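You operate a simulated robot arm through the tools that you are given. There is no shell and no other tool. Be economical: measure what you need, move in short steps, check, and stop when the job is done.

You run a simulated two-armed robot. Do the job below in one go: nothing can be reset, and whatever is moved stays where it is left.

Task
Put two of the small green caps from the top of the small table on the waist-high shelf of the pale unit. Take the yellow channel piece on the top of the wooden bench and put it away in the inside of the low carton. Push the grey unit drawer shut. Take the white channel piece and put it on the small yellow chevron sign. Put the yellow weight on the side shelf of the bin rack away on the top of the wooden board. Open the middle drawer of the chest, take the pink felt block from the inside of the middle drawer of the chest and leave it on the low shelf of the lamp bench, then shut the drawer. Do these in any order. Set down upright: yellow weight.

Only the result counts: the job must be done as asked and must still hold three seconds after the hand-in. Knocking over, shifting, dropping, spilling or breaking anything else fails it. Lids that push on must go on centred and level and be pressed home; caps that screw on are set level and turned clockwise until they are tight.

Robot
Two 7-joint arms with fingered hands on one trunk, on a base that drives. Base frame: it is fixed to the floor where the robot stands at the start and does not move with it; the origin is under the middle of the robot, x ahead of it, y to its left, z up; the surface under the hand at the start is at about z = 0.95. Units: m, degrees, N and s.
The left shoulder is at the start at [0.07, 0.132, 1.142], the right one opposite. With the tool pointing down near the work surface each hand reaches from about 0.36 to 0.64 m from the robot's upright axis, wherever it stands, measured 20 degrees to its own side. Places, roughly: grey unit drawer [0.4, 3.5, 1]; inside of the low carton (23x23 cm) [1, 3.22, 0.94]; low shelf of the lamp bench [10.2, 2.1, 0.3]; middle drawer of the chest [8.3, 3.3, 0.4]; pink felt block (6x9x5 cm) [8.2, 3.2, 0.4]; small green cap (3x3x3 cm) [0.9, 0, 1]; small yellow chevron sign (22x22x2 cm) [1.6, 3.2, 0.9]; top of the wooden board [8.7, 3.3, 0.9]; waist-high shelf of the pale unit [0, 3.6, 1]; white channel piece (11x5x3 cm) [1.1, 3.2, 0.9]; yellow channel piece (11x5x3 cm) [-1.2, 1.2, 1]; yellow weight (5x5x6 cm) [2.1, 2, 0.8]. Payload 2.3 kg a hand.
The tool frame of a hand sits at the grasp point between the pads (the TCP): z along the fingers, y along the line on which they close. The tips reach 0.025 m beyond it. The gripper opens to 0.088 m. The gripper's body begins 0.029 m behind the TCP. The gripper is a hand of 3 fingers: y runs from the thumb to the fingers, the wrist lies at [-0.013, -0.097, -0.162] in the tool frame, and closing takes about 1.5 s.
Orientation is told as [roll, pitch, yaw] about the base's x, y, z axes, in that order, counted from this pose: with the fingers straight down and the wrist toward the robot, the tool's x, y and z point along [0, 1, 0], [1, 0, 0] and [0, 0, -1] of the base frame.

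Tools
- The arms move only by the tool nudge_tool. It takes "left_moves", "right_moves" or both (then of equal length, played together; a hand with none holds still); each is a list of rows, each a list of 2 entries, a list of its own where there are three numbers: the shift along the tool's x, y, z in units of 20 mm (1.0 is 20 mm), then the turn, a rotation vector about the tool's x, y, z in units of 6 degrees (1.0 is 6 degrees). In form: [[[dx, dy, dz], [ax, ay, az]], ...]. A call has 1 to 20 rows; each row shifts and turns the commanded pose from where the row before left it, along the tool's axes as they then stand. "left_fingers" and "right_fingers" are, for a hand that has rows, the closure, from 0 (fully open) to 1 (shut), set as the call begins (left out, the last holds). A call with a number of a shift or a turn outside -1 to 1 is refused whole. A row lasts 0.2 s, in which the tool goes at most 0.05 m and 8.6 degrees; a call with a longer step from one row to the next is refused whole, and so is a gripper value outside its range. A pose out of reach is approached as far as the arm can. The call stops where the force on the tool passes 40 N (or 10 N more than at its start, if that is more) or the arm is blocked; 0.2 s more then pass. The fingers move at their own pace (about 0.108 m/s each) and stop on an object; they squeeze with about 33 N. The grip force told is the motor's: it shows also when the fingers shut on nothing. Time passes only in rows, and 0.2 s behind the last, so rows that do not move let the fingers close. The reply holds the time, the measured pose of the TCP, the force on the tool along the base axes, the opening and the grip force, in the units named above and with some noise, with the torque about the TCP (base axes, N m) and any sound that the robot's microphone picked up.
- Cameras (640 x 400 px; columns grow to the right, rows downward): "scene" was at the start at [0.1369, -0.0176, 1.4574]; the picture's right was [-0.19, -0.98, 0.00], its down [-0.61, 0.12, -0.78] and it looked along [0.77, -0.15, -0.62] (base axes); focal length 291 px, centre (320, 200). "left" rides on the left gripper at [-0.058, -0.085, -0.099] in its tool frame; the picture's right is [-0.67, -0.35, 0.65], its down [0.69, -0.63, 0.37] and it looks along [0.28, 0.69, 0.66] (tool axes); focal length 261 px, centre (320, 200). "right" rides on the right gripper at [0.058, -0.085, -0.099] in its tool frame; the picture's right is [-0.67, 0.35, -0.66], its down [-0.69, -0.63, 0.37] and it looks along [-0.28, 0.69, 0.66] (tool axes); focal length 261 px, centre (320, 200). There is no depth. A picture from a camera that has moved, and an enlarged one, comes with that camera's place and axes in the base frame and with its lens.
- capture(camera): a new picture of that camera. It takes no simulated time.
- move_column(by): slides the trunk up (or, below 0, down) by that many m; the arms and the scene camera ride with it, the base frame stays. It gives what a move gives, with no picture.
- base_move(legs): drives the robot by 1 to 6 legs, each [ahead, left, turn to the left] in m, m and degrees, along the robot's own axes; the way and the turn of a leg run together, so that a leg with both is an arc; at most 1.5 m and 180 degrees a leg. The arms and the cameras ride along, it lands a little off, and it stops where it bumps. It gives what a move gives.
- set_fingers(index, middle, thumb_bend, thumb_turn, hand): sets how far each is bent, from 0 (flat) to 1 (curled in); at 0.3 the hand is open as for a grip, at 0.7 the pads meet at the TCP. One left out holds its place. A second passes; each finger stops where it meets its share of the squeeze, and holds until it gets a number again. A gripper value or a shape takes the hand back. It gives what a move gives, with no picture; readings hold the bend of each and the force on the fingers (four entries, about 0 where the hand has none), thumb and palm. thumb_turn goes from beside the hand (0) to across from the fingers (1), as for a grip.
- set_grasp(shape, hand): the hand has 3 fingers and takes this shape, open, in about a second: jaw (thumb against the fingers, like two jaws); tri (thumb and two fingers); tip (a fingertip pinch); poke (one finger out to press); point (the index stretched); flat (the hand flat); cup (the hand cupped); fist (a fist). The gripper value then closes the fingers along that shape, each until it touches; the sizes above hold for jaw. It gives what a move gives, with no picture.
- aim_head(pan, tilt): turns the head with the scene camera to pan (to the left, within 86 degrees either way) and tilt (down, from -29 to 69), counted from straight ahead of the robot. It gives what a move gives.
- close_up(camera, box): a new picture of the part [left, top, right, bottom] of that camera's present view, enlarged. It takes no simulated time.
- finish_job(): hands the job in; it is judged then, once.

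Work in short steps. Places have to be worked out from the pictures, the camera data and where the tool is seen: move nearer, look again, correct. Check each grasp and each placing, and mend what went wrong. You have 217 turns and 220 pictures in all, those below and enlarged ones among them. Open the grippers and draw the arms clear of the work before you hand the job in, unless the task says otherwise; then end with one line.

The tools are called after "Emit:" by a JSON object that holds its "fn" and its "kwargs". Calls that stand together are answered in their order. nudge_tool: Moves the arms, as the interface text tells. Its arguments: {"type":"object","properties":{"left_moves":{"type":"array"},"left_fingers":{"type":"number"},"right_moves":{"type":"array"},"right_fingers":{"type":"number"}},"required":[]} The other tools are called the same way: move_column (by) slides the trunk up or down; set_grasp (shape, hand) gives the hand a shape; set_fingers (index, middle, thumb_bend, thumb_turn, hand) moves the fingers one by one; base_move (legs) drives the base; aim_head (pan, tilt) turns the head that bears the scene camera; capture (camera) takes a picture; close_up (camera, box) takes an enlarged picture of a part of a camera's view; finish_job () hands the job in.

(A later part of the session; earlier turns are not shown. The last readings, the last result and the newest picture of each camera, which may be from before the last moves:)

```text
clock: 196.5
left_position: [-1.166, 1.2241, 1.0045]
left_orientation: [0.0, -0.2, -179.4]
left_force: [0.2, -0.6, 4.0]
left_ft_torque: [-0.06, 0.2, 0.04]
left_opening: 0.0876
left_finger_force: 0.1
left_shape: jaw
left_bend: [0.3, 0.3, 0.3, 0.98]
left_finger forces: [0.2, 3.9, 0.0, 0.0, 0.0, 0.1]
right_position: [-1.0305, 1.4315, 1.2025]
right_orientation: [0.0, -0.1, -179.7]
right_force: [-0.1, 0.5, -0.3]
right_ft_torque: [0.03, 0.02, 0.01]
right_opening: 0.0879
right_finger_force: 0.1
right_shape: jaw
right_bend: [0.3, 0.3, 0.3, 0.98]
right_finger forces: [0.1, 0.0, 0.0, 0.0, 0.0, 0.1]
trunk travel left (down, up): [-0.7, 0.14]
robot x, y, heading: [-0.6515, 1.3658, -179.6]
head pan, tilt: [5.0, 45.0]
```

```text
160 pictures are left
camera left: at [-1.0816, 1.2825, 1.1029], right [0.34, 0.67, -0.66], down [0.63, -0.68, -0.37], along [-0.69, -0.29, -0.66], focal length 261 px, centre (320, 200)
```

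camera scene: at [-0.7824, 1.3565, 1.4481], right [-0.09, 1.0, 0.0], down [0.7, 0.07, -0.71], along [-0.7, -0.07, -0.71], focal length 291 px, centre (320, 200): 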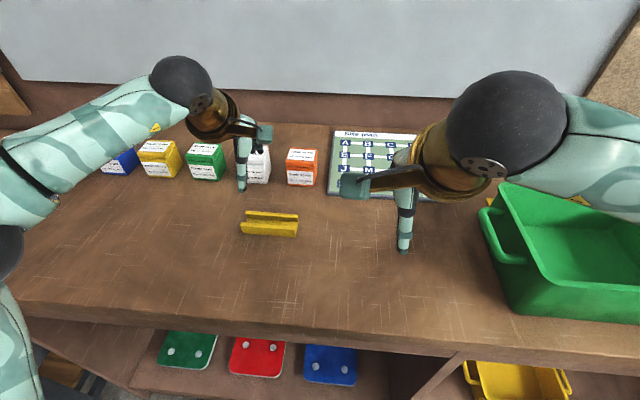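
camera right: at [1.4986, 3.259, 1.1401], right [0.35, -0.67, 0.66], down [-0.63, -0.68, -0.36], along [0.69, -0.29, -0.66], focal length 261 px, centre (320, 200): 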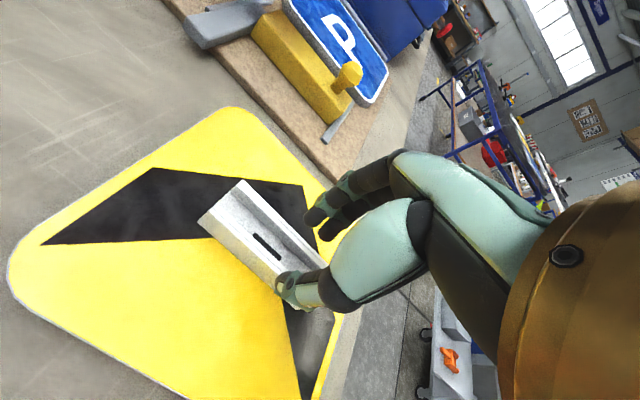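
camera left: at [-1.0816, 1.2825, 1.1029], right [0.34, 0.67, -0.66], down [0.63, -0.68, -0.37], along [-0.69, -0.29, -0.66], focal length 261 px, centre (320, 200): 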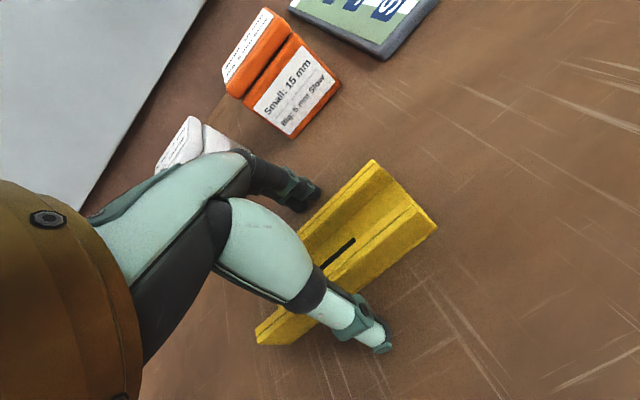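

A fingertip touches the bench at z≈0.98, outside the piece. I'll raise 3 mm and close on the piece.

Emit:
{"fn": "nudge_tool", "kwargs": {"left_moves": [[[0, 0, -0.2], [0, 0, 0]], [[0, 0, 0], [0, 0, 0]], [[0, 0, 0], [0, 0, 0]], [[0, 0, 0], [0, 0, 0]], [[0, 0, 0], [0, 0, 0]], [[0, 0, 0], [0, 0, 0]], [[0, 0, 0], [0, 0, 0]]], "left_fingers": 1}}

Emit:
{"fn": "nudge_tool", "kwargs": {"left_moves": [[[0, 0, -0.5], [0, 0, 0]], [[0, 0, -1], [0, 0, 0]], [[0, 0, -1], [0, 0, 0]], [[0, 0, -1], [0, 0, 0]], [[0, 0, -1], [0, 0, 0]], [[0, 0, -1], [0, 0, 0]]]}}

Emit:
{"fn": "capture", "kwargs": {"camera": "left"}}

```text
clock: 198.1
left_position: [-1.1669, 1.2214, 1.0088]
left_orientation: [0.1, -0.2, -179.4]
left_force: [-2.2, -1.8, 6.8]
left_ft_torque: [0.03, 0.24, 0.16]
left_opening: 0.0236
left_finger_force: 33.4
left_shape: jaw
left_bend: [0.58, 0.45, 0.71, 1.0]
left_finger forces: [29.2, 5.1, 0.0, 0.0, 33.5, 0.1]
right_position: [-1.0304, 1.4306, 1.2016]
right_orientation: [0.0, 0.0, -179.7]
right_force: [0.2, -0.8, -0.4]
right_ft_torque: [-0.01, 0.0, 0.02]
right_opening: 0.0878
right_finger_force: 0.0
right_shape: jaw
right_bend: [0.3, 0.3, 0.3, 0.98]
right_finger forces: [0.1, 0.1, 0.0, 0.0, 0.1, 0.0]
trunk travel left (down, up): [-0.7, 0.14]
robot x, y, heading: [-0.6543, 1.3654, -179.8]
head pan, tilt: [5.0, 45.0]
```

```text
clock: 199.5
left_position: [-1.1686, 1.2235, 1.1174]
left_orientation: [0.0, 0.1, -179.5]
left_force: [-0.7, 0.7, -2.2]
left_ft_torque: [0.02, -0.04, 0.02]
left_opening: 0.0216
left_finger_force: 33.2
left_shape: jaw
left_bend: [0.61, 0.44, 0.71, 1.0]
left_finger forces: [28.8, 7.9, 0.0, 0.0, 36.6, 0.1]
right_position: [-1.0328, 1.431, 1.2018]
right_orientation: [0.0, 0.1, -179.5]
right_force: [0.1, -0.1, -0.3]
right_ft_torque: [0.01, 0.04, 0.01]
right_opening: 0.0878
right_finger_force: 0.1
right_shape: jaw
right_bend: [0.3, 0.3, 0.3, 0.98]
right_finger forces: [0.0, 0.1, 0.0, 0.0, 0.1, 0.1]
trunk travel left (down, up): [-0.7, 0.14]
robot x, y, heading: [-0.6509, 1.3641, -179.8]
head pan, tilt: [5.0, 45.0]
```

```text
159 pictures are left
camera left: at [-1.0838, 1.2819, 1.2157], right [0.34, 0.67, -0.66], down [0.64, -0.68, -0.37], along [-0.69, -0.29, -0.66], focal length 261 px, centre (320, 200)
```

left: 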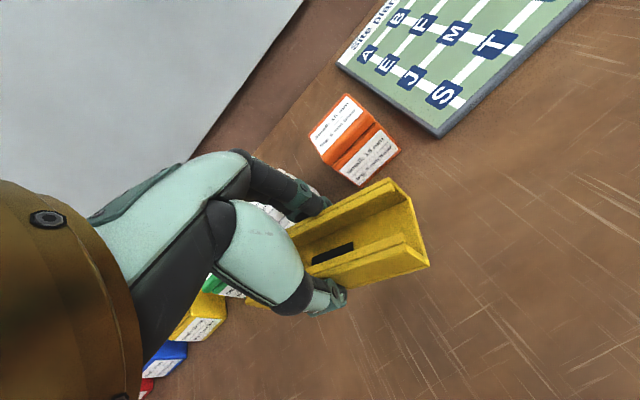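

The yellow piece is held. I'll drive to the carton with heading 90°, to about (1.2, 2.6).

Emit:
{"fn": "base_move", "kwargs": {"legs": [[-0.45, 0, 0], [0, 0, -89.8], [0, -1.42, 0], [1.2, 0, 0]]}}

Emit:
{"fn": "aim_head", "kwargs": {"pan": 15, "tilt": 45}}

Emit:
{"fn": "capture", "kwargs": {"camera": "scene"}}

Emit:
{"fn": "capture", "kwargs": {"camera": "left"}}

```text
clock: 218.4
left_position: [1.0728, 3.0839, 1.1174]
left_orientation: [-0.1, -0.1, 90.5]
left_force: [0.7, 0.4, -3.1]
left_ft_torque: [-0.04, 0.0, 0.03]
left_opening: 0.0214
left_finger_force: 32.7
left_shape: jaw
left_bend: [0.62, 0.44, 0.71, 1.0]
left_finger forces: [29.0, 7.7, 0.0, 0.1, 36.3, 0.0]
right_position: [1.28, 2.9483, 1.2011]
right_orientation: [-0.1, 0.1, 90.5]
right_force: [-0.1, 0.0, -0.4]
right_ft_torque: [0.01, -0.02, 0.0]
right_opening: 0.0879
right_finger_force: 0.0
right_shape: jaw
right_bend: [0.3, 0.3, 0.3, 0.98]
right_finger forces: [0.0, 0.0, 0.0, 0.0, 0.0, 0.0]
trunk travel left (down, up): [-0.7, 0.14]
robot x, y, heading: [1.218, 2.5689, 90.4]
head pan, tilt: [5.0, 45.0]
```

```text
clock: 219.2
left_position: [1.0724, 3.0849, 1.117]
left_orientation: [0.0, 0.0, 90.5]
left_force: [0.0, -0.5, -3.8]
left_ft_torque: [0.0, 0.01, 0.03]
left_opening: 0.0214
left_finger_force: 33.1
left_shape: jaw
left_bend: [0.62, 0.44, 0.71, 1.0]
left_finger forces: [28.9, 7.5, 0.0, 0.0, 36.3, 0.0]
right_position: [1.2801, 2.9486, 1.2011]
right_orientation: [0.1, 0.1, 90.5]
right_force: [-0.3, 0.1, 0.0]
right_ft_torque: [-0.01, 0.01, 0.01]
right_opening: 0.0878
right_finger_force: 0.1
right_shape: jaw
right_bend: [0.3, 0.3, 0.3, 0.98]
right_finger forces: [0.1, 0.0, 0.0, 0.0, 0.0, 0.1]
trunk travel left (down, up): [-0.7, 0.14]
robot x, y, heading: [1.2145, 2.5678, 90.1]
head pan, tilt: [15.0, 45.0]
```

```text
158 pictures are left
camera scene: at [1.1958, 2.6974, 1.4479], right [0.96, 0.27, 0.0], down [0.19, -0.68, -0.71], along [-0.19, 0.68, -0.71], focal length 291 px, centre (320, 200)
```

scene: 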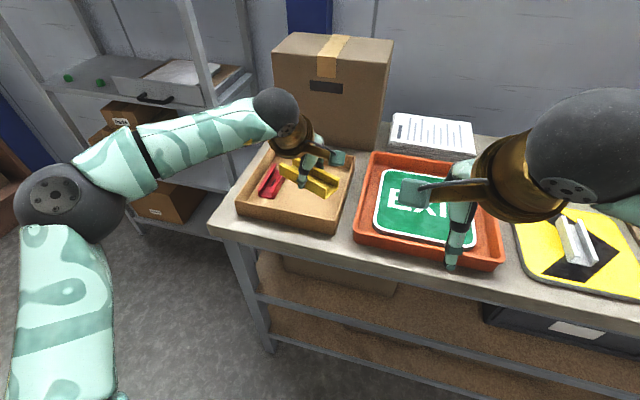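

```text
157 pictures are left
camera left: at [1.1306, 3.0002, 1.2153], right [0.67, -0.34, -0.66], down [-0.68, -0.64, -0.37], along [-0.29, 0.69, -0.66], focal length 261 px, centre (320, 200)
```

left: 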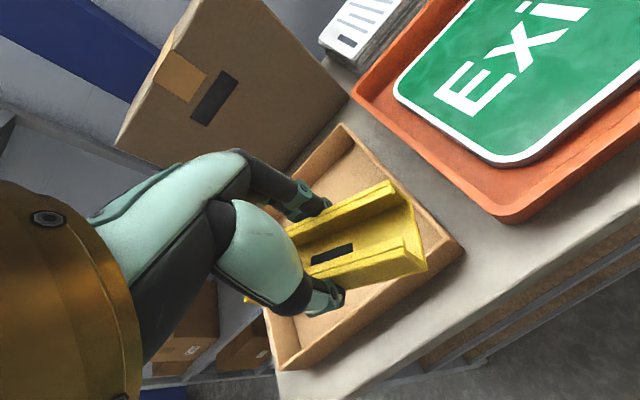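

The piece sits centred on the TCP. The free carton area spans x 0.952–1.105, so I aim for centre x≈1.028, y≈3.22, and move the base into place.

Emit:
{"fn": "base_move", "kwargs": {"legs": [[0.15, 0.044, 0]]}}

Emit:
{"fn": "aim_head", "kwargs": {"pan": 20, "tilt": 52}}

Emit:
{"fn": "capture", "kwargs": {"camera": "scene"}}

Emit:
{"fn": "capture", "kwargs": {"camera": "left"}}

```text
clock: 220.6
left_position: [1.0292, 3.2291, 1.1179]
left_orientation: [-0.1, -0.2, 90.5]
left_force: [0.2, -0.3, -3.1]
left_ft_torque: [-0.04, -0.02, -0.02]
left_opening: 0.0218
left_finger_force: 33.5
left_shape: jaw
left_bend: [0.62, 0.44, 0.71, 1.0]
left_finger forces: [29.0, 7.6, 0.0, 0.0, 36.4, 0.1]
right_position: [1.2376, 3.0949, 1.2021]
right_orientation: [0.1, -0.1, 90.4]
right_force: [-0.2, 0.5, 0.8]
right_ft_torque: [0.02, 0.01, -0.01]
right_opening: 0.0878
right_finger_force: 0.1
right_shape: jaw
right_bend: [0.3, 0.3, 0.3, 0.98]
right_finger forces: [0.1, 0.1, 0.1, 0.1, 0.0, 0.0]
trunk travel left (down, up): [-0.7, 0.14]
robot x, y, heading: [1.1722, 2.7171, 90.3]
head pan, tilt: [15.0, 45.0]
```

```text
clock: 221.2
left_position: [1.0301, 3.2315, 1.117]
left_orientation: [0.0, 0.1, 90.4]
left_force: [0.6, 0.6, -3.3]
left_ft_torque: [0.0, -0.02, -0.03]
left_opening: 0.0214
left_finger_force: 32.6
left_shape: jaw
left_bend: [0.62, 0.44, 0.71, 1.0]
left_finger forces: [29.1, 7.8, 0.1, 0.0, 36.5, 0.2]
right_position: [1.2367, 3.0973, 1.201]
right_orientation: [-0.1, 0.2, 90.3]
right_force: [-0.2, 0.1, -0.5]
right_ft_torque: [0.0, 0.03, 0.01]
right_opening: 0.0878
right_finger_force: 0.2
right_shape: jaw
right_bend: [0.3, 0.3, 0.3, 0.98]
right_finger forces: [0.0, 0.1, 0.0, 0.0, 0.1, 0.0]
trunk travel left (down, up): [-0.7, 0.14]
robot x, y, heading: [1.1746, 2.7136, 90.4]
head pan, tilt: [20.0, 52.0]
```

```text
156 pictures are left
camera scene: at [1.147, 2.8377, 1.4384], right [0.94, 0.35, 0.0], down [0.27, -0.74, -0.62], along [-0.21, 0.58, -0.79], focal length 291 px, centre (320, 200)
```

scene: 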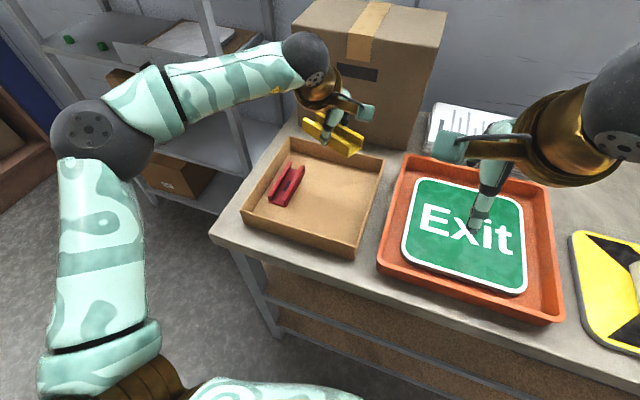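

```text
155 pictures are left
camera left: at [1.0866, 3.1486, 1.2154], right [0.67, -0.34, -0.66], down [-0.68, -0.63, -0.37], along [-0.29, 0.69, -0.66], focal length 261 px, centre (320, 200)
```

left: 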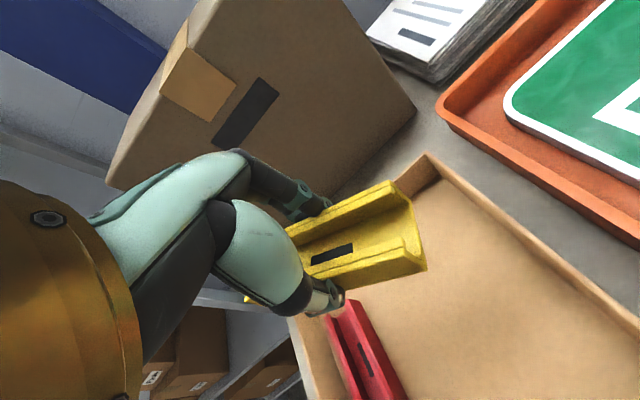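

Carton outer extents are x 0.886–1.118, y 3.10–3.326; I aim for [1.036, 3.215]. I'll fine-tune and lower part of the way.

Emit:
{"fn": "nudge_tool", "kwargs": {"left_moves": [[[-0.3, -0.8, 0], [0, 0, 0]], [[0, 0, 1], [0, 0, 0]], [[0, 0, 1], [0, 0, 0]], [[0, 0, 1], [0, 0, 0]], [[0, 0, 1], [0, 0, 0]], [[0, 0, 1], [0, 0, 0]]]}}

Emit:
{"fn": "capture", "kwargs": {"camera": "left"}}

Emit:
{"fn": "close_up", "kwargs": {"camera": "scene", "box": [220, 100, 420, 270]}}

```text
clock: 222.7
left_position: [1.035, 3.2164, 1.0171]
left_orientation: [-0.1, 0.1, 90.3]
left_force: [0.3, -0.6, -3.8]
left_ft_torque: [-0.04, 0.01, 0.02]
left_opening: 0.0214
left_finger_force: 33.1
left_shape: jaw
left_bend: [0.63, 0.44, 0.71, 1.0]
left_finger forces: [28.9, 7.8, 0.1, 0.0, 36.5, 0.0]
right_position: [1.2358, 3.0987, 1.2015]
right_orientation: [0.1, 0.1, 90.4]
right_force: [0.8, 0.8, -0.5]
right_ft_torque: [0.0, 0.02, 0.0]
right_opening: 0.088
right_finger_force: 0.1
right_shape: jaw
right_bend: [0.3, 0.3, 0.3, 0.98]
right_finger forces: [0.0, 0.0, 0.0, 0.1, 0.1, 0.0]
trunk travel left (down, up): [-0.7, 0.14]
robot x, y, heading: [1.1694, 2.7147, 90.2]
head pan, tilt: [20.0, 52.0]
```

```text
154 pictures are left
camera left: at [1.0927, 3.133, 1.1156], right [0.67, -0.34, -0.66], down [-0.68, -0.63, -0.37], along [-0.29, 0.69, -0.66], focal length 261 px, centre (320, 200)
```

left: 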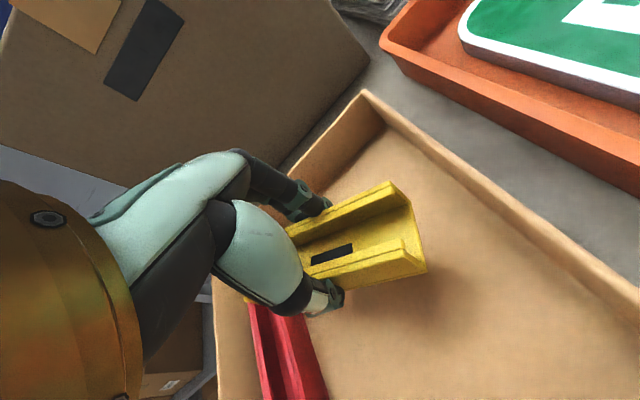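

```text
2.35 times, centred on (320, 185) of scene
camera zoom: at [1.1469, 2.8384, 1.4383], right [0.94, 0.35, 0.0], down [0.27, -0.74, -0.61], along [-0.21, 0.58, -0.79], focal length 684 px, centre (320, 235)
```

zoom: 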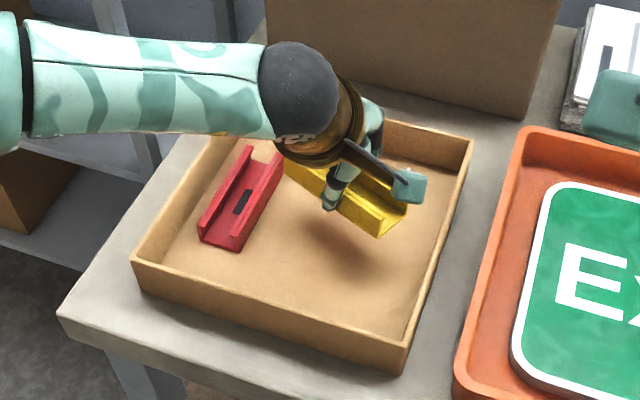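

The piece extends about 1.5 cm more to the left than I assumed, so I'll shift +18 mm in x to clear the red one and lower further.

Emit:
{"fn": "nudge_tool", "kwargs": {"left_moves": [[[-0.9, 0, 0], [0, 0, 0]], [[0, 0, 0.7], [0, 0, 0]], [[0, 0, 0.5], [0, 0, 0]]]}}

Emit:
{"fn": "capture", "kwargs": {"camera": "left"}}

Emit:
{"fn": "close_up", "kwargs": {"camera": "scene", "box": [240, 120, 400, 260]}}

```text
clock: 223.4
left_position: [1.0518, 3.2172, 0.9918]
left_orientation: [-0.2, -0.2, 90.3]
left_force: [0.0, 0.7, -3.1]
left_ft_torque: [-0.01, -0.03, -0.03]
left_opening: 0.0217
left_finger_force: 33.3
left_shape: jaw
left_bend: [0.63, 0.44, 0.71, 1.0]
left_finger forces: [29.0, 7.8, 0.0, 0.0, 36.7, 0.0]
right_position: [1.2351, 3.0969, 1.2013]
right_orientation: [0.0, 0.1, 90.4]
right_force: [0.1, 0.1, -1.3]
right_ft_torque: [-0.01, -0.05, 0.04]
right_opening: 0.0876
right_finger_force: 0.1
right_shape: jaw
right_bend: [0.3, 0.3, 0.3, 0.98]
right_finger forces: [0.0, 0.0, 0.0, 0.0, 0.0, 0.0]
trunk travel left (down, up): [-0.7, 0.14]
robot x, y, heading: [1.1714, 2.7164, 90.4]
head pan, tilt: [20.0, 52.0]
```

```text
152 pictures are left
camera left: at [1.1103, 3.1331, 1.0909], right [0.67, -0.34, -0.66], down [-0.68, -0.63, -0.37], along [-0.29, 0.69, -0.66], focal length 261 px, centre (320, 200)
```

left: 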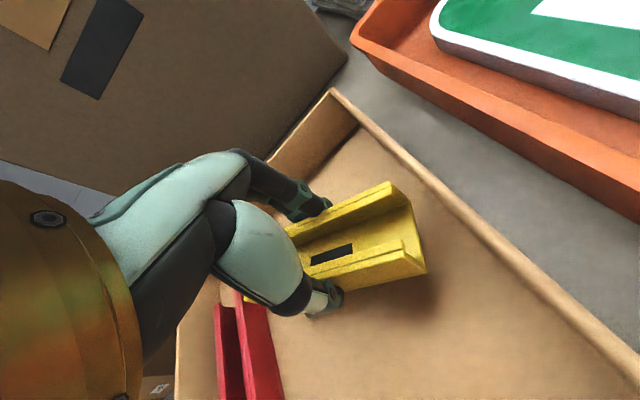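

```text
2.86 times, centred on (320, 190) of scene
camera zoom: at [1.1465, 2.8379, 1.4384], right [0.94, 0.35, 0.0], down [0.27, -0.74, -0.61], along [-0.21, 0.58, -0.79], focal length 831 px, centre (320, 229)
```

zoom: 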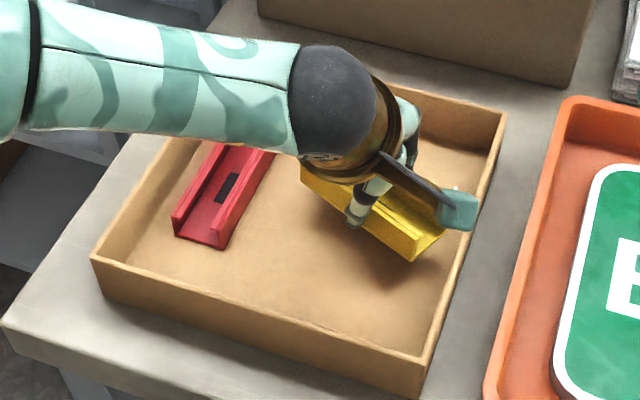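

There is clearance on both sides. I'll lower in small steps.

Emit:
{"fn": "nudge_tool", "kwargs": {"left_moves": [[[0, 0, 0.5], [0, 0, 0]], [[0, 0, 0.3], [0, 0, 0]], [[0, 0, 0.2], [0, 0, 0]]]}}

Emit:
{"fn": "nudge_tool", "kwargs": {"left_moves": [[[0, 0, 0.2], [0, 0, 0]]]}}

Emit:
{"fn": "capture", "kwargs": {"camera": "left"}}

```text
clock: 224.2
left_position: [1.0527, 3.217, 0.974]
left_orientation: [0.0, 0.0, 90.5]
left_force: [0.2, 0.3, -2.8]
left_ft_torque: [-0.02, -0.06, 0.0]
left_opening: 0.0216
left_finger_force: 33.3
left_shape: jaw
left_bend: [0.63, 0.44, 0.71, 1.0]
left_finger forces: [29.0, 7.9, 0.0, 0.0, 36.6, 0.0]
right_position: [1.2362, 3.0979, 1.2009]
right_orientation: [-0.1, 0.1, 90.4]
right_force: [0.4, -0.6, 0.0]
right_ft_torque: [-0.02, 0.03, 0.04]
right_opening: 0.0876
right_finger_force: 0.1
right_shape: jaw
right_bend: [0.3, 0.3, 0.3, 0.98]
right_finger forces: [0.0, 0.1, 0.0, 0.0, 0.0, 0.0]
trunk travel left (down, up): [-0.7, 0.14]
robot x, y, heading: [1.1714, 2.7192, 90.3]
head pan, tilt: [20.0, 52.0]
```

```text
clock: 224.7
left_position: [1.0527, 3.2163, 0.9695]
left_orientation: [0.0, 0.1, 90.4]
left_force: [0.2, 0.4, -2.6]
left_ft_torque: [-0.02, -0.01, -0.01]
left_opening: 0.0215
left_finger_force: 33.3
left_shape: jaw
left_bend: [0.63, 0.44, 0.71, 1.0]
left_finger forces: [29.0, 7.9, 0.1, 0.0, 36.6, 0.0]
right_position: [1.2368, 3.0981, 1.2007]
right_orientation: [0.1, 0.1, 90.4]
right_force: [-0.2, -0.2, 0.4]
right_ft_torque: [-0.01, 0.02, 0.02]
right_opening: 0.0875
right_finger_force: 0.1
right_shape: jaw
right_bend: [0.3, 0.3, 0.3, 0.98]
right_finger forces: [0.1, 0.1, 0.0, 0.0, 0.1, 0.1]
trunk travel left (down, up): [-0.7, 0.14]
robot x, y, heading: [1.17, 2.7183, 90.2]
head pan, tilt: [20.0, 52.0]
```

```text
150 pictures are left
camera left: at [1.1106, 3.133, 1.0672], right [0.67, -0.34, -0.66], down [-0.68, -0.63, -0.37], along [-0.29, 0.69, -0.66], focal length 261 px, centre (320, 200)
```

left: 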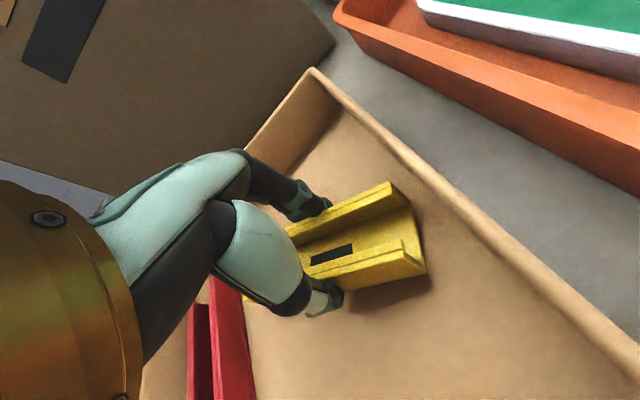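

Still not touching, but the shadow is close. I'll lower a few more millimetres.

Emit:
{"fn": "nudge_tool", "kwargs": {"left_moves": [[[0, 0, 0.2], [0, 0, 0]], [[0, 0, 0.15], [0, 0, 0]]]}}

Emit:
{"fn": "nudge_tool", "kwargs": {"left_moves": [[[0, 0, 0.15], [0, 0, 0]]]}}

```text
clock: 225.2
left_position: [1.053, 3.2158, 0.9643]
left_orientation: [0.0, -0.4, 90.5]
left_force: [-2.2, 2.5, 11.7]
left_ft_torque: [0.31, -0.07, 0.02]
left_opening: 0.0217
left_finger_force: 33.1
left_shape: jaw
left_bend: [0.63, 0.44, 0.71, 1.0]
left_finger forces: [30.7, 7.9, 0.1, 0.1, 35.8, 0.0]
right_position: [1.2359, 3.095, 1.2021]
right_orientation: [0.1, 0.0, 90.4]
right_force: [0.2, -0.8, 0.3]
right_ft_torque: [0.01, -0.02, -0.03]
right_opening: 0.0877
right_finger_force: 0.1
right_shape: jaw
right_bend: [0.3, 0.3, 0.3, 0.98]
right_finger forces: [0.1, 0.0, 0.0, 0.1, 0.1, 0.0]
trunk travel left (down, up): [-0.7, 0.14]
robot x, y, heading: [1.1743, 2.722, 90.3]
head pan, tilt: [20.0, 52.0]
```

```text
clock: 225.7
left_position: [1.0529, 3.2147, 0.9639]
left_orientation: [0.0, -0.7, 90.5]
left_force: [-3.3, 9.7, 30.8]
left_ft_torque: [0.94, -0.22, 0.04]
left_opening: 0.0219
left_finger_force: 33.1
left_shape: jaw
left_bend: [0.63, 0.43, 0.71, 1.0]
left_finger forces: [48.9, 8.4, 0.0, 0.0, 33.4, 0.1]
right_position: [1.2367, 3.0946, 1.2032]
right_orientation: [0.1, -0.2, 90.4]
right_force: [0.3, -0.4, 0.1]
right_ft_torque: [-0.02, -0.03, -0.02]
right_opening: 0.0875
right_finger_force: 0.0
right_shape: jaw
right_bend: [0.3, 0.3, 0.3, 0.98]
right_finger forces: [0.0, 0.1, 0.0, 0.0, 0.0, 0.0]
trunk travel left (down, up): [-0.7, 0.14]
robot x, y, heading: [1.1712, 2.7182, 90.2]
head pan, tilt: [20.0, 52.0]
```

It has touched down at z≈0.965. I'll relieve the force, open, and lift.

Emit:
{"fn": "nudge_tool", "kwargs": {"left_moves": [[[0, 0, -0.25], [0, 0, 0]], [[0, 0, 0], [0, 0, 0]]]}}

Emit:
{"fn": "nudge_tool", "kwargs": {"left_moves": [[[0, 0, 0], [0, 0, 0]], [[0, 0, 0], [0, 0, 0]], [[0, 0, 0], [0, 0, 0]], [[0, 0, 0], [0, 0, 0]], [[0, 0, 0], [0, 0, 0]], [[0, 0, 0], [0, 0, 0]]], "left_fingers": 0}}

Emit:
{"fn": "nudge_tool", "kwargs": {"left_moves": [[[0, 0, -0.5], [0, 0, 0]], [[0, 0, -1], [0, 0, 0]], [[0, 0, -1], [0, 0, 0]], [[0, 0, -1], [0, 0, 0]], [[0, 0, -1], [0, 0, 0]], [[0, 0, -1], [0, 0, 0]], [[0, 0, -1], [0, 0, 0]], [[0, 0, -1], [0, 0, 0]]]}}

Emit:
{"fn": "capture", "kwargs": {"camera": "left"}}

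Emit:
{"fn": "capture", "kwargs": {"camera": "scene"}}

```text
clock: 226.2
left_position: [1.0529, 3.2141, 0.9654]
left_orientation: [0.1, -0.1, 90.3]
left_force: [-1.1, 6.4, 16.1]
left_ft_torque: [0.55, -0.14, 0.04]
left_opening: 0.0218
left_finger_force: 33.1
left_shape: jaw
left_bend: [0.63, 0.43, 0.71, 1.0]
left_finger forces: [36.5, 7.9, 0.1, 0.0, 34.3, 0.0]
right_position: [1.2379, 3.0959, 1.2017]
right_orientation: [0.0, 0.0, 90.5]
right_force: [1.2, 0.0, 0.5]
right_ft_torque: [0.01, -0.02, 0.0]
right_opening: 0.0875
right_finger_force: 0.2
right_shape: jaw
right_bend: [0.3, 0.3, 0.3, 0.98]
right_finger forces: [0.0, 0.0, 0.1, 0.0, 0.1, 0.0]
trunk travel left (down, up): [-0.7, 0.14]
robot x, y, heading: [1.1721, 2.7182, 90.5]
head pan, tilt: [20.0, 52.0]
```

```text
clock: 227.7
left_position: [1.0529, 3.2162, 0.9636]
left_orientation: [-0.1, -0.1, 90.6]
left_force: [-0.5, 0.1, 0.1]
left_ft_torque: [0.0, -0.01, -0.03]
left_opening: 0.0873
left_finger_force: 0.0
left_shape: jaw
left_bend: [0.3, 0.3, 0.3, 0.98]
left_finger forces: [0.0, 0.1, 0.0, 0.0, 0.0, 0.1]
right_position: [1.2362, 3.0961, 1.2]
right_orientation: [0.0, 0.2, 90.4]
right_force: [0.2, -0.5, -0.2]
right_ft_torque: [-0.03, 0.03, 0.0]
right_opening: 0.0877
right_finger_force: 0.1
right_shape: jaw
right_bend: [0.3, 0.3, 0.3, 0.98]
right_finger forces: [0.1, 0.0, 0.0, 0.0, 0.0, 0.0]
trunk travel left (down, up): [-0.7, 0.14]
robot x, y, heading: [1.1697, 2.7166, 90.4]
head pan, tilt: [20.0, 52.0]
```

```text
clock: 229.4
left_position: [1.0525, 3.2165, 1.1159]
left_orientation: [-0.2, -0.1, 90.5]
left_force: [0.4, 0.9, 0.9]
left_ft_torque: [0.01, 0.0, 0.0]
left_opening: 0.0875
left_finger_force: 0.0
left_shape: jaw
left_bend: [0.3, 0.3, 0.3, 0.98]
left_finger forces: [0.0, 0.0, 0.0, 0.0, 0.0, 0.0]
right_position: [1.2363, 3.096, 1.2019]
right_orientation: [-0.1, 0.0, 90.3]
right_force: [-0.3, 0.0, 0.2]
right_ft_torque: [-0.03, -0.02, 0.0]
right_opening: 0.0878
right_finger_force: 0.0
right_shape: jaw
right_bend: [0.3, 0.3, 0.3, 0.98]
right_finger forces: [0.0, 0.0, 0.0, 0.1, 0.0, 0.0]
trunk travel left (down, up): [-0.7, 0.14]
robot x, y, heading: [1.1727, 2.7179, 90.3]
head pan, tilt: [20.0, 52.0]
```

```text
149 pictures are left
camera left: at [1.1106, 3.1322, 1.2139], right [0.67, -0.34, -0.66], down [-0.68, -0.63, -0.37], along [-0.29, 0.69, -0.66], focal length 261 px, centre (320, 200)
```

left: 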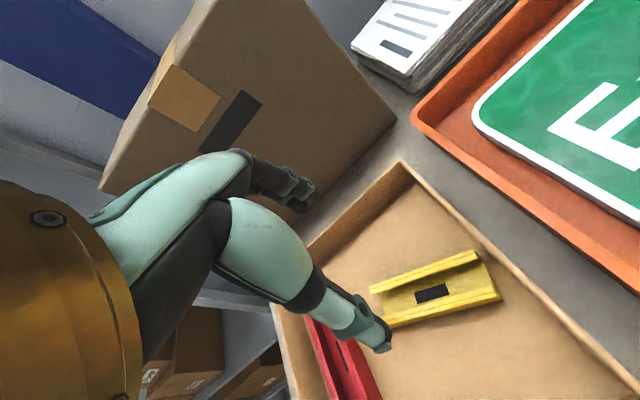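

```text
148 pictures are left
camera scene: at [1.1473, 2.8366, 1.4385], right [0.94, 0.35, 0.0], down [0.27, -0.74, -0.62], along [-0.21, 0.58, -0.79], focal length 291 px, centre (320, 200)
```

scene: 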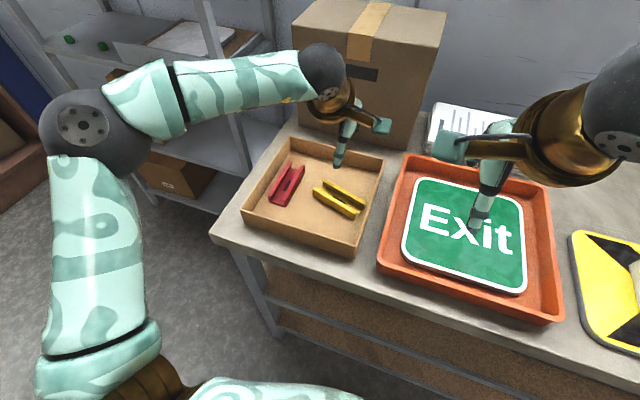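

The yellow piece is in the carton. Next I'll back off, turn to face the bin rack, and look for the yellow weight.

Emit:
{"fn": "base_move", "kwargs": {"legs": [[-0.72, 0, 0], [0, 0, -90]]}}

Emit:
{"fn": "aim_head", "kwargs": {"pan": 0, "tilt": 35}}

Emit:
{"fn": "capture", "kwargs": {"camera": "scene"}}

```text
clock: 237.2
left_position: [1.6759, 2.1253, 1.1143]
left_orientation: [0.0, -0.1, 1.3]
left_force: [-0.2, 0.5, 0.7]
left_ft_torque: [-0.02, -0.02, -0.03]
left_opening: 0.0876
left_finger_force: 0.1
left_shape: jaw
left_bend: [0.3, 0.3, 0.3, 0.98]
left_finger forces: [0.0, 0.1, 0.0, 0.0, 0.0, 0.0]
right_position: [1.5582, 1.9386, 1.2019]
right_orientation: [-0.1, 0.1, 1.1]
right_force: [0.5, 0.6, 0.7]
right_ft_torque: [0.02, 0.0, 0.02]
right_opening: 0.0875
right_finger_force: 0.1
right_shape: jaw
right_bend: [0.3, 0.3, 0.3, 0.98]
right_finger forces: [0.0, 0.0, 0.0, 0.1, 0.0, 0.1]
trunk travel left (down, up): [-0.7, 0.14]
robot x, y, heading: [1.1755, 1.9982, 1.2]
head pan, tilt: [20.0, 52.0]
```

```text
clock: 238.0
left_position: [1.6756, 2.1254, 1.1156]
left_orientation: [0.0, -0.1, 1.4]
left_force: [0.0, 0.4, -0.2]
left_ft_torque: [0.01, -0.03, 0.02]
left_opening: 0.0879
left_finger_force: 0.1
left_shape: jaw
left_bend: [0.3, 0.3, 0.3, 0.98]
left_finger forces: [0.0, 0.0, 0.0, 0.0, 0.1, 0.0]
right_position: [1.5573, 1.9392, 1.2019]
right_orientation: [0.0, 0.1, 1.2]
right_force: [-0.1, -0.3, -0.1]
right_ft_torque: [0.0, -0.01, -0.02]
right_opening: 0.0877
right_finger_force: 0.0
right_shape: jaw
right_bend: [0.3, 0.3, 0.3, 0.98]
right_finger forces: [0.0, 0.0, 0.0, 0.1, 0.1, 0.0]
trunk travel left (down, up): [-0.7, 0.14]
robot x, y, heading: [1.1842, 1.999, 1.0]
head pan, tilt: [0.0, 35.0]
```

```text
147 pictures are left
camera scene: at [1.3181, 2.0005, 1.4628], right [0.02, -1.0, 0.0], down [-0.57, -0.01, -0.82], along [0.82, 0.02, -0.57], focal length 291 px, centre (320, 200)
```

scene: 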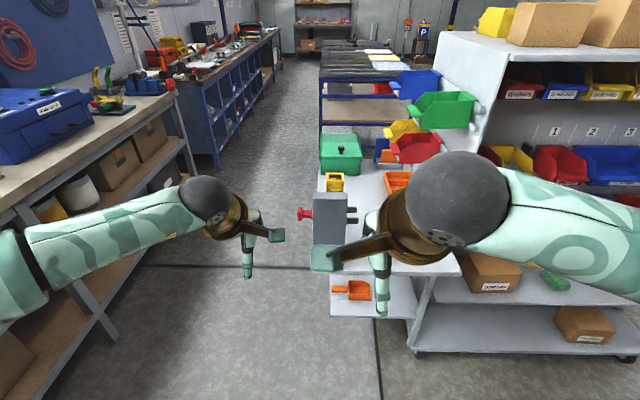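

The weight stands on the rack's side shelf around [2.35, 1.95], behind a grey device. I'll go into the aisle and approach it facing −y, with the left hand pulled in first.

Emit:
{"fn": "nudge_tool", "kwargs": {"left_moves": [[[0, -1, -0.8], [0, 0, 0]], [[0, -1, -0.8], [0, 0, 0]], [[0, -1, -0.8], [0, 0, 0]], [[0, -1, -0.8], [0, 0, 0]], [[0, -1, -0.8], [0, 0, 0]], [[0, -1, -0.8], [0, 0, 0]]]}}

Emit:
{"fn": "base_move", "kwargs": {"legs": [[0, 0.55, 0], [1.1, 0, 0], [0, 0, -60]]}}

Emit:
{"fn": "aim_head", "kwargs": {"pan": -20, "tilt": 42}}

Emit:
{"fn": "capture", "kwargs": {"camera": "scene"}}

```text
clock: 239.4
left_position: [1.5539, 2.1231, 1.2106]
left_orientation: [0.0, -0.1, 1.3]
left_force: [0.4, -0.1, 0.5]
left_ft_torque: [-0.01, -0.01, 0.0]
left_opening: 0.0878
left_finger_force: 0.0
left_shape: jaw
left_bend: [0.3, 0.3, 0.3, 0.98]
left_finger forces: [0.0, 0.0, 0.0, 0.1, 0.0, 0.0]
right_position: [1.5566, 1.9399, 1.2023]
right_orientation: [0.0, 0.0, 1.2]
right_force: [-0.2, -0.6, 0.2]
right_ft_torque: [0.02, 0.01, 0.02]
right_opening: 0.0878
right_finger_force: 0.0
right_shape: jaw
right_bend: [0.3, 0.3, 0.3, 0.98]
right_finger forces: [0.0, 0.0, 0.1, 0.0, 0.1, 0.1]
trunk travel left (down, up): [-0.7, 0.14]
robot x, y, heading: [1.1783, 1.9991, 1.0]
head pan, tilt: [0.0, 35.0]
```

```text
clock: 250.4
left_position: [2.5634, 2.3045, 1.2101]
left_orientation: [0.0, 0.0, -58.9]
left_force: [-0.6, 0.8, -0.8]
left_ft_torque: [0.0, 0.04, 0.01]
left_opening: 0.0875
left_finger_force: 0.0
left_shape: jaw
left_bend: [0.3, 0.3, 0.3, 0.98]
left_finger forces: [0.0, 0.0, 0.1, 0.0, 0.0, 0.1]
right_position: [2.4048, 2.2093, 1.2018]
right_orientation: [0.0, 0.1, -58.9]
right_force: [-0.6, -0.3, 0.7]
right_ft_torque: [0.0, 0.01, 0.0]
right_opening: 0.0877
right_finger_force: 0.0
right_shape: jaw
right_bend: [0.3, 0.3, 0.3, 0.98]
right_finger forces: [0.0, 0.0, 0.0, 0.0, 0.0, 0.0]
trunk travel left (down, up): [-0.7, 0.14]
robot x, y, heading: [2.2642, 2.5665, -59.3]
head pan, tilt: [0.0, 35.0]
```

```text
clock: 251.3
left_position: [2.5624, 2.3046, 1.2099]
left_orientation: [-0.1, -0.1, -58.8]
left_force: [0.8, 0.1, -0.1]
left_ft_torque: [0.01, 0.02, 0.0]
left_opening: 0.0874
left_finger_force: 0.1
left_shape: jaw
left_bend: [0.3, 0.3, 0.3, 0.98]
left_finger forces: [0.0, 0.0, 0.1, 0.1, 0.0, 0.1]
right_position: [2.4046, 2.2095, 1.2007]
right_orientation: [0.0, 0.1, -58.9]
right_force: [-0.2, 0.0, -0.4]
right_ft_torque: [0.01, 0.04, 0.0]
right_opening: 0.0878
right_finger_force: 0.1
right_shape: jaw
right_bend: [0.3, 0.3, 0.3, 0.98]
right_finger forces: [0.0, 0.0, 0.0, 0.0, 0.0, 0.0]
trunk travel left (down, up): [-0.7, 0.14]
robot x, y, heading: [2.2645, 2.5703, -59.1]
head pan, tilt: [-20.0, 42.0]
```

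```text
146 pictures are left
camera scene: at [2.3106, 2.4426, 1.4524], right [-0.98, -0.19, 0.0], down [-0.13, 0.66, -0.74], along [0.14, -0.73, -0.67], focal length 291 px, centre (320, 200)
```

scene: 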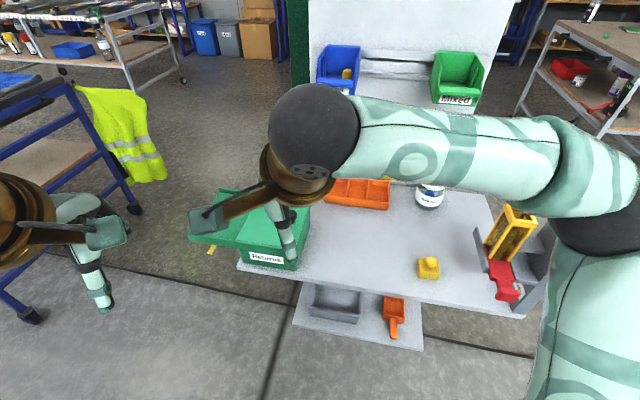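

The yellow weight is at about [2.12, 1.965], with the shelf edge at y≈2.04. I'll turn to face −y, drive in a little and lower the trunk by 0.12 m.

Emit:
{"fn": "base_move", "kwargs": {"legs": [[0, 0, -30.9], [0.12, 0, 0]]}}

Emit:
{"fn": "move_column", "kwargs": {"by": -0.12}}

Emit:
{"fn": "aim_head", "kwargs": {"pan": -15, "tilt": 48}}

Emit:
{"fn": "capture", "kwargs": {"camera": "scene"}}

Emit:
{"fn": "capture", "kwargs": {"camera": "right"}}

```text
clock: 254.0
left_position: [2.3854, 2.0727, 1.2113]
left_orientation: [-0.1, -0.2, -89.5]
left_force: [-0.4, 0.3, -0.1]
left_ft_torque: [-0.01, -0.01, -0.01]
left_opening: 0.0876
left_finger_force: 0.0
left_shape: jaw
left_bend: [0.3, 0.3, 0.3, 0.98]
left_finger forces: [0.0, 0.1, 0.0, 0.0, 0.1, 0.0]
right_position: [2.2032, 2.0718, 1.2036]
right_orientation: [0.0, -0.1, -89.6]
right_force: [-0.4, 0.2, -0.4]
right_ft_torque: [0.0, 0.01, -0.03]
right_opening: 0.0878
right_finger_force: 0.1
right_shape: jaw
right_bend: [0.3, 0.3, 0.3, 0.98]
right_finger forces: [0.0, 0.0, 0.0, 0.1, 0.1, 0.0]
trunk travel left (down, up): [-0.7, 0.14]
robot x, y, heading: [2.2653, 2.4498, -89.4]
head pan, tilt: [-20.0, 42.0]
```

```text
clock: 255.5
left_position: [2.3854, 2.0702, 1.0899]
left_orientation: [0.0, -0.1, -89.6]
left_force: [0.9, 1.1, -0.6]
left_ft_torque: [0.05, 0.02, -0.04]
left_opening: 0.0877
left_finger_force: 0.2
left_shape: jaw
left_bend: [0.3, 0.3, 0.3, 0.98]
left_finger forces: [0.1, 0.0, 0.1, 0.0, 0.0, 0.0]
right_position: [2.2026, 2.0692, 1.0816]
right_orientation: [0.0, -0.1, -89.6]
right_force: [-0.1, 0.3, 0.0]
right_ft_torque: [0.03, -0.01, 0.01]
right_opening: 0.0877
right_finger_force: 0.1
right_shape: jaw
right_bend: [0.3, 0.3, 0.3, 0.98]
right_finger forces: [0.1, 0.0, 0.1, 0.1, 0.0, 0.0]
trunk travel left (down, up): [-0.58, 0.26]
robot x, y, heading: [2.2666, 2.4467, -89.7]
head pan, tilt: [-20.0, 42.0]
```

```text
clock: 256.2
left_position: [2.387, 2.0691, 1.0889]
left_orientation: [0.0, -0.1, -89.5]
left_force: [0.7, 0.2, -0.5]
left_ft_torque: [0.01, -0.01, -0.03]
left_opening: 0.0875
left_finger_force: 0.1
left_shape: jaw
left_bend: [0.3, 0.3, 0.3, 0.98]
left_finger forces: [0.0, 0.0, 0.0, 0.0, 0.1, 0.0]
right_position: [2.2018, 2.069, 1.0814]
right_orientation: [0.0, 0.0, -89.7]
right_force: [-1.0, -0.4, -0.6]
right_ft_torque: [-0.02, -0.02, -0.02]
right_opening: 0.0876
right_finger_force: 0.1
right_shape: jaw
right_bend: [0.3, 0.3, 0.3, 0.98]
right_finger forces: [0.0, 0.0, 0.0, 0.1, 0.1, 0.1]
trunk travel left (down, up): [-0.58, 0.26]
robot x, y, heading: [2.2718, 2.4513, -89.6]
head pan, tilt: [-15.0, 48.0]
```

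```text
145 pictures are left
camera scene: at [2.2499, 2.3203, 1.3239], right [-0.97, 0.25, 0.0], down [0.19, 0.72, -0.67], along [-0.17, -0.65, -0.74], focal length 291 px, centre (320, 200)
```

scene: 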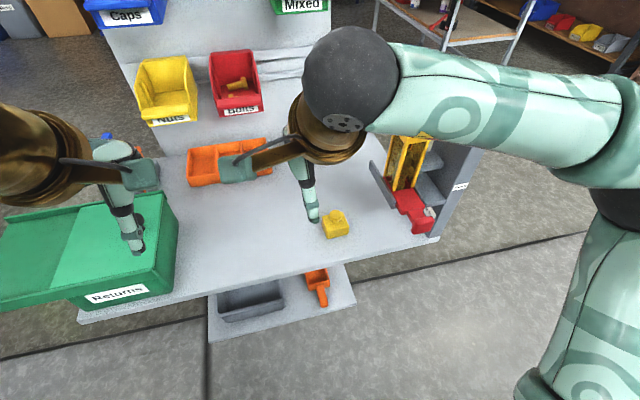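

```text
144 pictures are left
camera right: at [2.2594, 2.1542, 1.1795], right [-0.67, -0.35, 0.65], down [-0.69, 0.62, -0.37], along [-0.28, -0.7, -0.66], focal length 261 px, centre (320, 200)
```

right: 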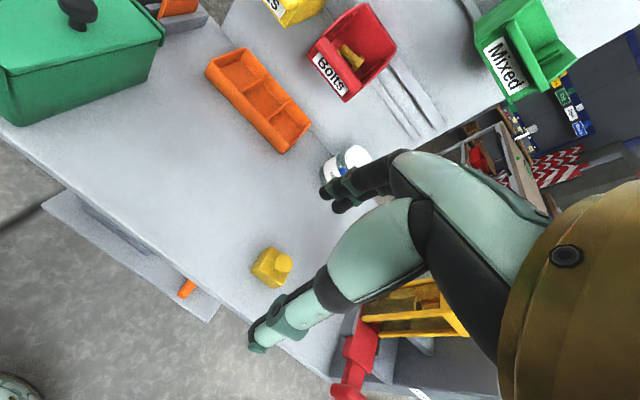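

Combining the views, the weight is at about [2.115, 1.95], z≈0.80. I'll hover the right hand over it and look again.

Emit:
{"fn": "nudge_tool", "kwargs": {"right_moves": [[[-0.72, 0.99, 0.6], [0, 0, 0]], [[-0.72, 0.99, 0.6], [0, 0, 0]], [[-0.72, 0.99, 0.6], [0, 0, 0]], [[-0.72, 0.99, 0.6], [0, 0, 0]], [[-0.72, 0.99, 0.6], [0, 0, 0]], [[-0.72, 0.99, 0.6], [0, 0, 0]]]}}

Emit:
{"fn": "capture", "kwargs": {"camera": "right"}}

Emit:
{"fn": "capture", "kwargs": {"camera": "scene"}}

```text
clock: 257.6
left_position: [2.3859, 2.0692, 1.0903]
left_orientation: [0.1, 0.0, -89.5]
left_force: [0.6, -0.4, -0.2]
left_ft_torque: [0.01, 0.0, -0.04]
left_opening: 0.0877
left_finger_force: 0.1
left_shape: jaw
left_bend: [0.3, 0.3, 0.3, 0.98]
left_finger forces: [0.0, 0.0, 0.0, 0.0, 0.0, 0.1]
right_position: [2.1169, 1.9467, 1.0077]
right_orientation: [0.0, 0.1, -89.6]
right_force: [1.3, 0.3, 0.2]
right_ft_torque: [0.0, -0.01, -0.02]
right_opening: 0.0876
right_finger_force: 0.0
right_shape: jaw
right_bend: [0.3, 0.3, 0.3, 0.98]
right_finger forces: [0.0, 0.1, 0.1, 0.1, 0.1, 0.0]
trunk travel left (down, up): [-0.58, 0.26]
robot x, y, heading: [2.2672, 2.45, -89.5]
head pan, tilt: [-15.0, 48.0]
```

```text
143 pictures are left
camera right: at [2.1734, 2.0328, 1.1063], right [-0.67, -0.35, 0.65], down [-0.69, 0.63, -0.36], along [-0.28, -0.7, -0.66], focal length 261 px, centre (320, 200)
```

right: 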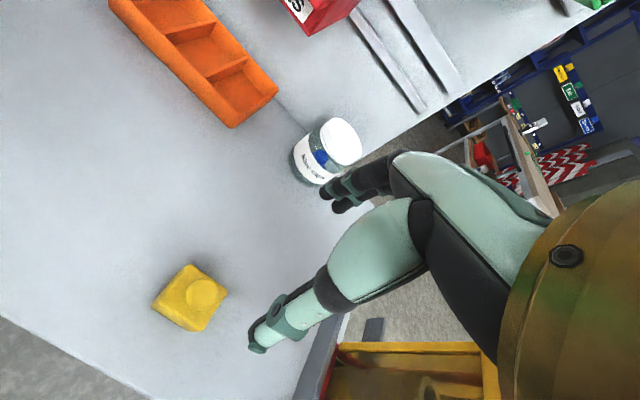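

```text
142 pictures are left
camera scene: at [2.2494, 2.3193, 1.3238], right [-0.97, 0.25, 0.0], down [0.19, 0.72, -0.67], along [-0.17, -0.65, -0.74], focal length 291 px, centre (320, 200)
```

scene: 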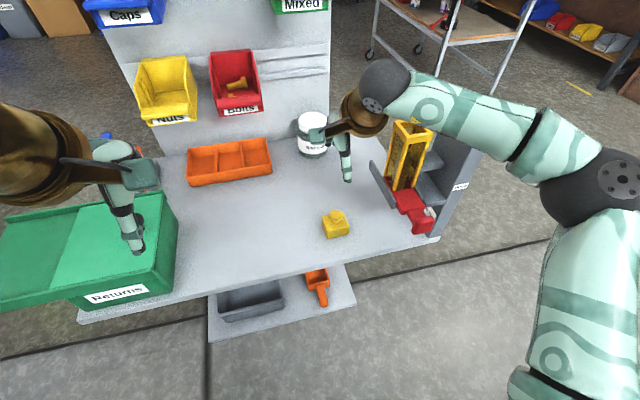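

The hand is centred over the weight at [2.117, 1.95]. I'll lower to z≈0.87 and look.

Emit:
{"fn": "nudge_tool", "kwargs": {"right_moves": [[[0, -0.2, 1], [0, 0, 0]], [[0, 0, 1], [0, 0, 0]], [[0, 0, 1], [0, 0, 0]], [[0, 0, 1], [0, 0, 0]], [[0, 0, 1], [0, 0, 0]], [[0, 0, 1], [0, 0, 0]], [[0, 0, 1], [0, 0, 0]]]}}

Emit:
{"fn": "capture", "kwargs": {"camera": "right"}}

Emit:
{"fn": "close_up", "kwargs": {"camera": "scene", "box": [260, 120, 460, 270]}}

```text
clock: 259.2
left_position: [2.3862, 2.0693, 1.0903]
left_orientation: [-0.1, -0.1, -89.5]
left_force: [0.4, 0.2, 0.4]
left_ft_torque: [0.01, 0.02, -0.06]
left_opening: 0.0877
left_finger_force: 0.1
left_shape: jaw
left_bend: [0.3, 0.3, 0.3, 0.98]
left_finger forces: [0.0, 0.0, 0.0, 0.0, 0.0, 0.0]
right_position: [2.1175, 1.9529, 0.8689]
right_orientation: [0.0, 0.1, -89.6]
right_force: [0.1, 0.1, 0.5]
right_ft_torque: [0.0, 0.0, 0.01]
right_opening: 0.0875
right_finger_force: 0.0
right_shape: jaw
right_bend: [0.3, 0.3, 0.3, 0.98]
right_finger forces: [0.1, 0.0, 0.0, 0.0, 0.1, 0.1]
trunk travel left (down, up): [-0.58, 0.26]
robot x, y, heading: [2.2615, 2.4525, -89.4]
head pan, tilt: [-15.0, 48.0]
```

```text
141 pictures are left
camera right: at [2.1742, 2.0384, 0.9668], right [-0.67, -0.35, 0.65], down [-0.69, 0.62, -0.37], along [-0.28, -0.7, -0.66], focal length 261 px, centre (320, 200)
```

right: 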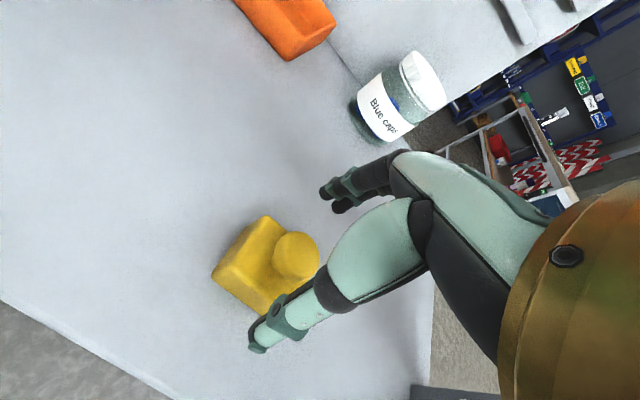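

```text
2.67 times, centred on (360, 195) of scene
camera zoom: at [2.2499, 2.3198, 1.3238], right [-0.97, 0.25, 0.0], down [0.19, 0.72, -0.67], along [-0.17, -0.65, -0.74], focal length 776 px, centre (213, 213)
```

zoom: 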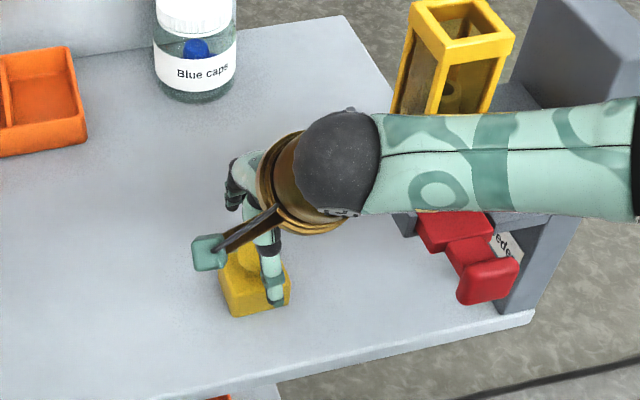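

The weight is about 6 mm to +x of the TCP. I'll correct, lower to z≈0.842, and close.

Emit:
{"fn": "nudge_tool", "kwargs": {"right_moves": [[[0.3, -0.15, 0], [0, 0, 0]], [[0, 0, 0.5], [0, 0, 0]], [[0, 0, 0.5], [0, 0, 0]], [[0, 0, 0.4], [0, 0, 0]]]}}

Emit:
{"fn": "capture", "kwargs": {"camera": "right"}}

Emit:
{"fn": "capture", "kwargs": {"camera": "scene"}}

```text
clock: 260.2
left_position: [2.3869, 2.0692, 1.0904]
left_orientation: [0.0, -0.1, -89.5]
left_force: [-0.3, -0.2, -0.1]
left_ft_torque: [-0.02, -0.06, 0.03]
left_opening: 0.0876
left_finger_force: 0.1
left_shape: jaw
left_bend: [0.3, 0.3, 0.3, 0.98]
left_finger forces: [0.0, 0.0, 0.0, 0.1, 0.1, 0.0]
right_position: [2.1238, 1.9572, 0.8403]
right_orientation: [0.0, 0.0, -89.6]
right_force: [-0.1, -0.3, 0.2]
right_ft_torque: [0.05, 0.01, 0.01]
right_opening: 0.0876
right_finger_force: 0.0
right_shape: jaw
right_bend: [0.3, 0.3, 0.3, 0.98]
right_finger forces: [0.1, 0.0, 0.1, 0.1, 0.1, 0.0]
trunk travel left (down, up): [-0.58, 0.26]
robot x, y, heading: [2.2639, 2.4479, -89.5]
head pan, tilt: [-15.0, 48.0]
```

```text
139 pictures are left
camera right: at [2.1798, 2.0421, 0.9386], right [-0.67, -0.35, 0.66], down [-0.69, 0.62, -0.37], along [-0.28, -0.7, -0.66], focal length 261 px, centre (320, 200)
```

right: 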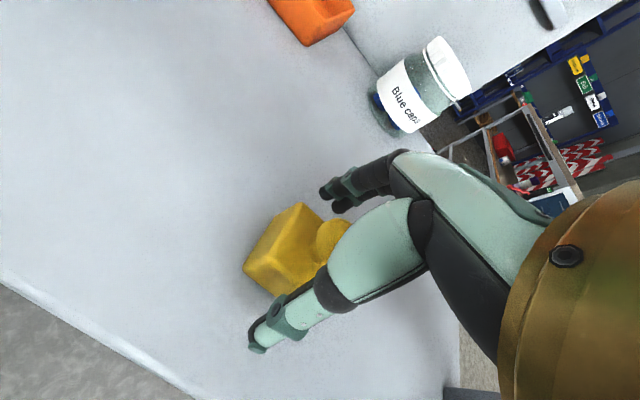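

```text
138 pictures are left
camera scene: at [2.25, 2.3201, 1.3238], right [-0.97, 0.25, 0.0], down [0.19, 0.72, -0.67], along [-0.17, -0.65, -0.74], focal length 291 px, centre (320, 200)
```

scene: 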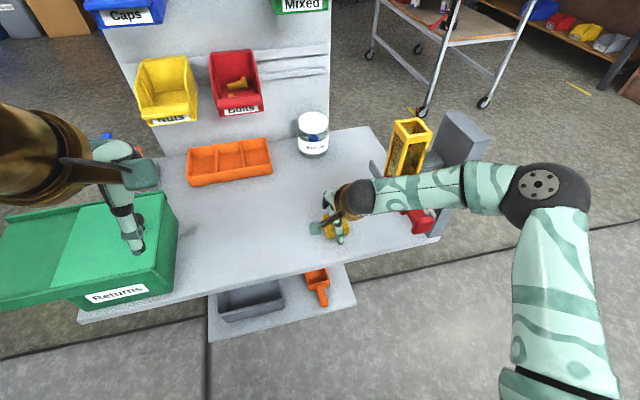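

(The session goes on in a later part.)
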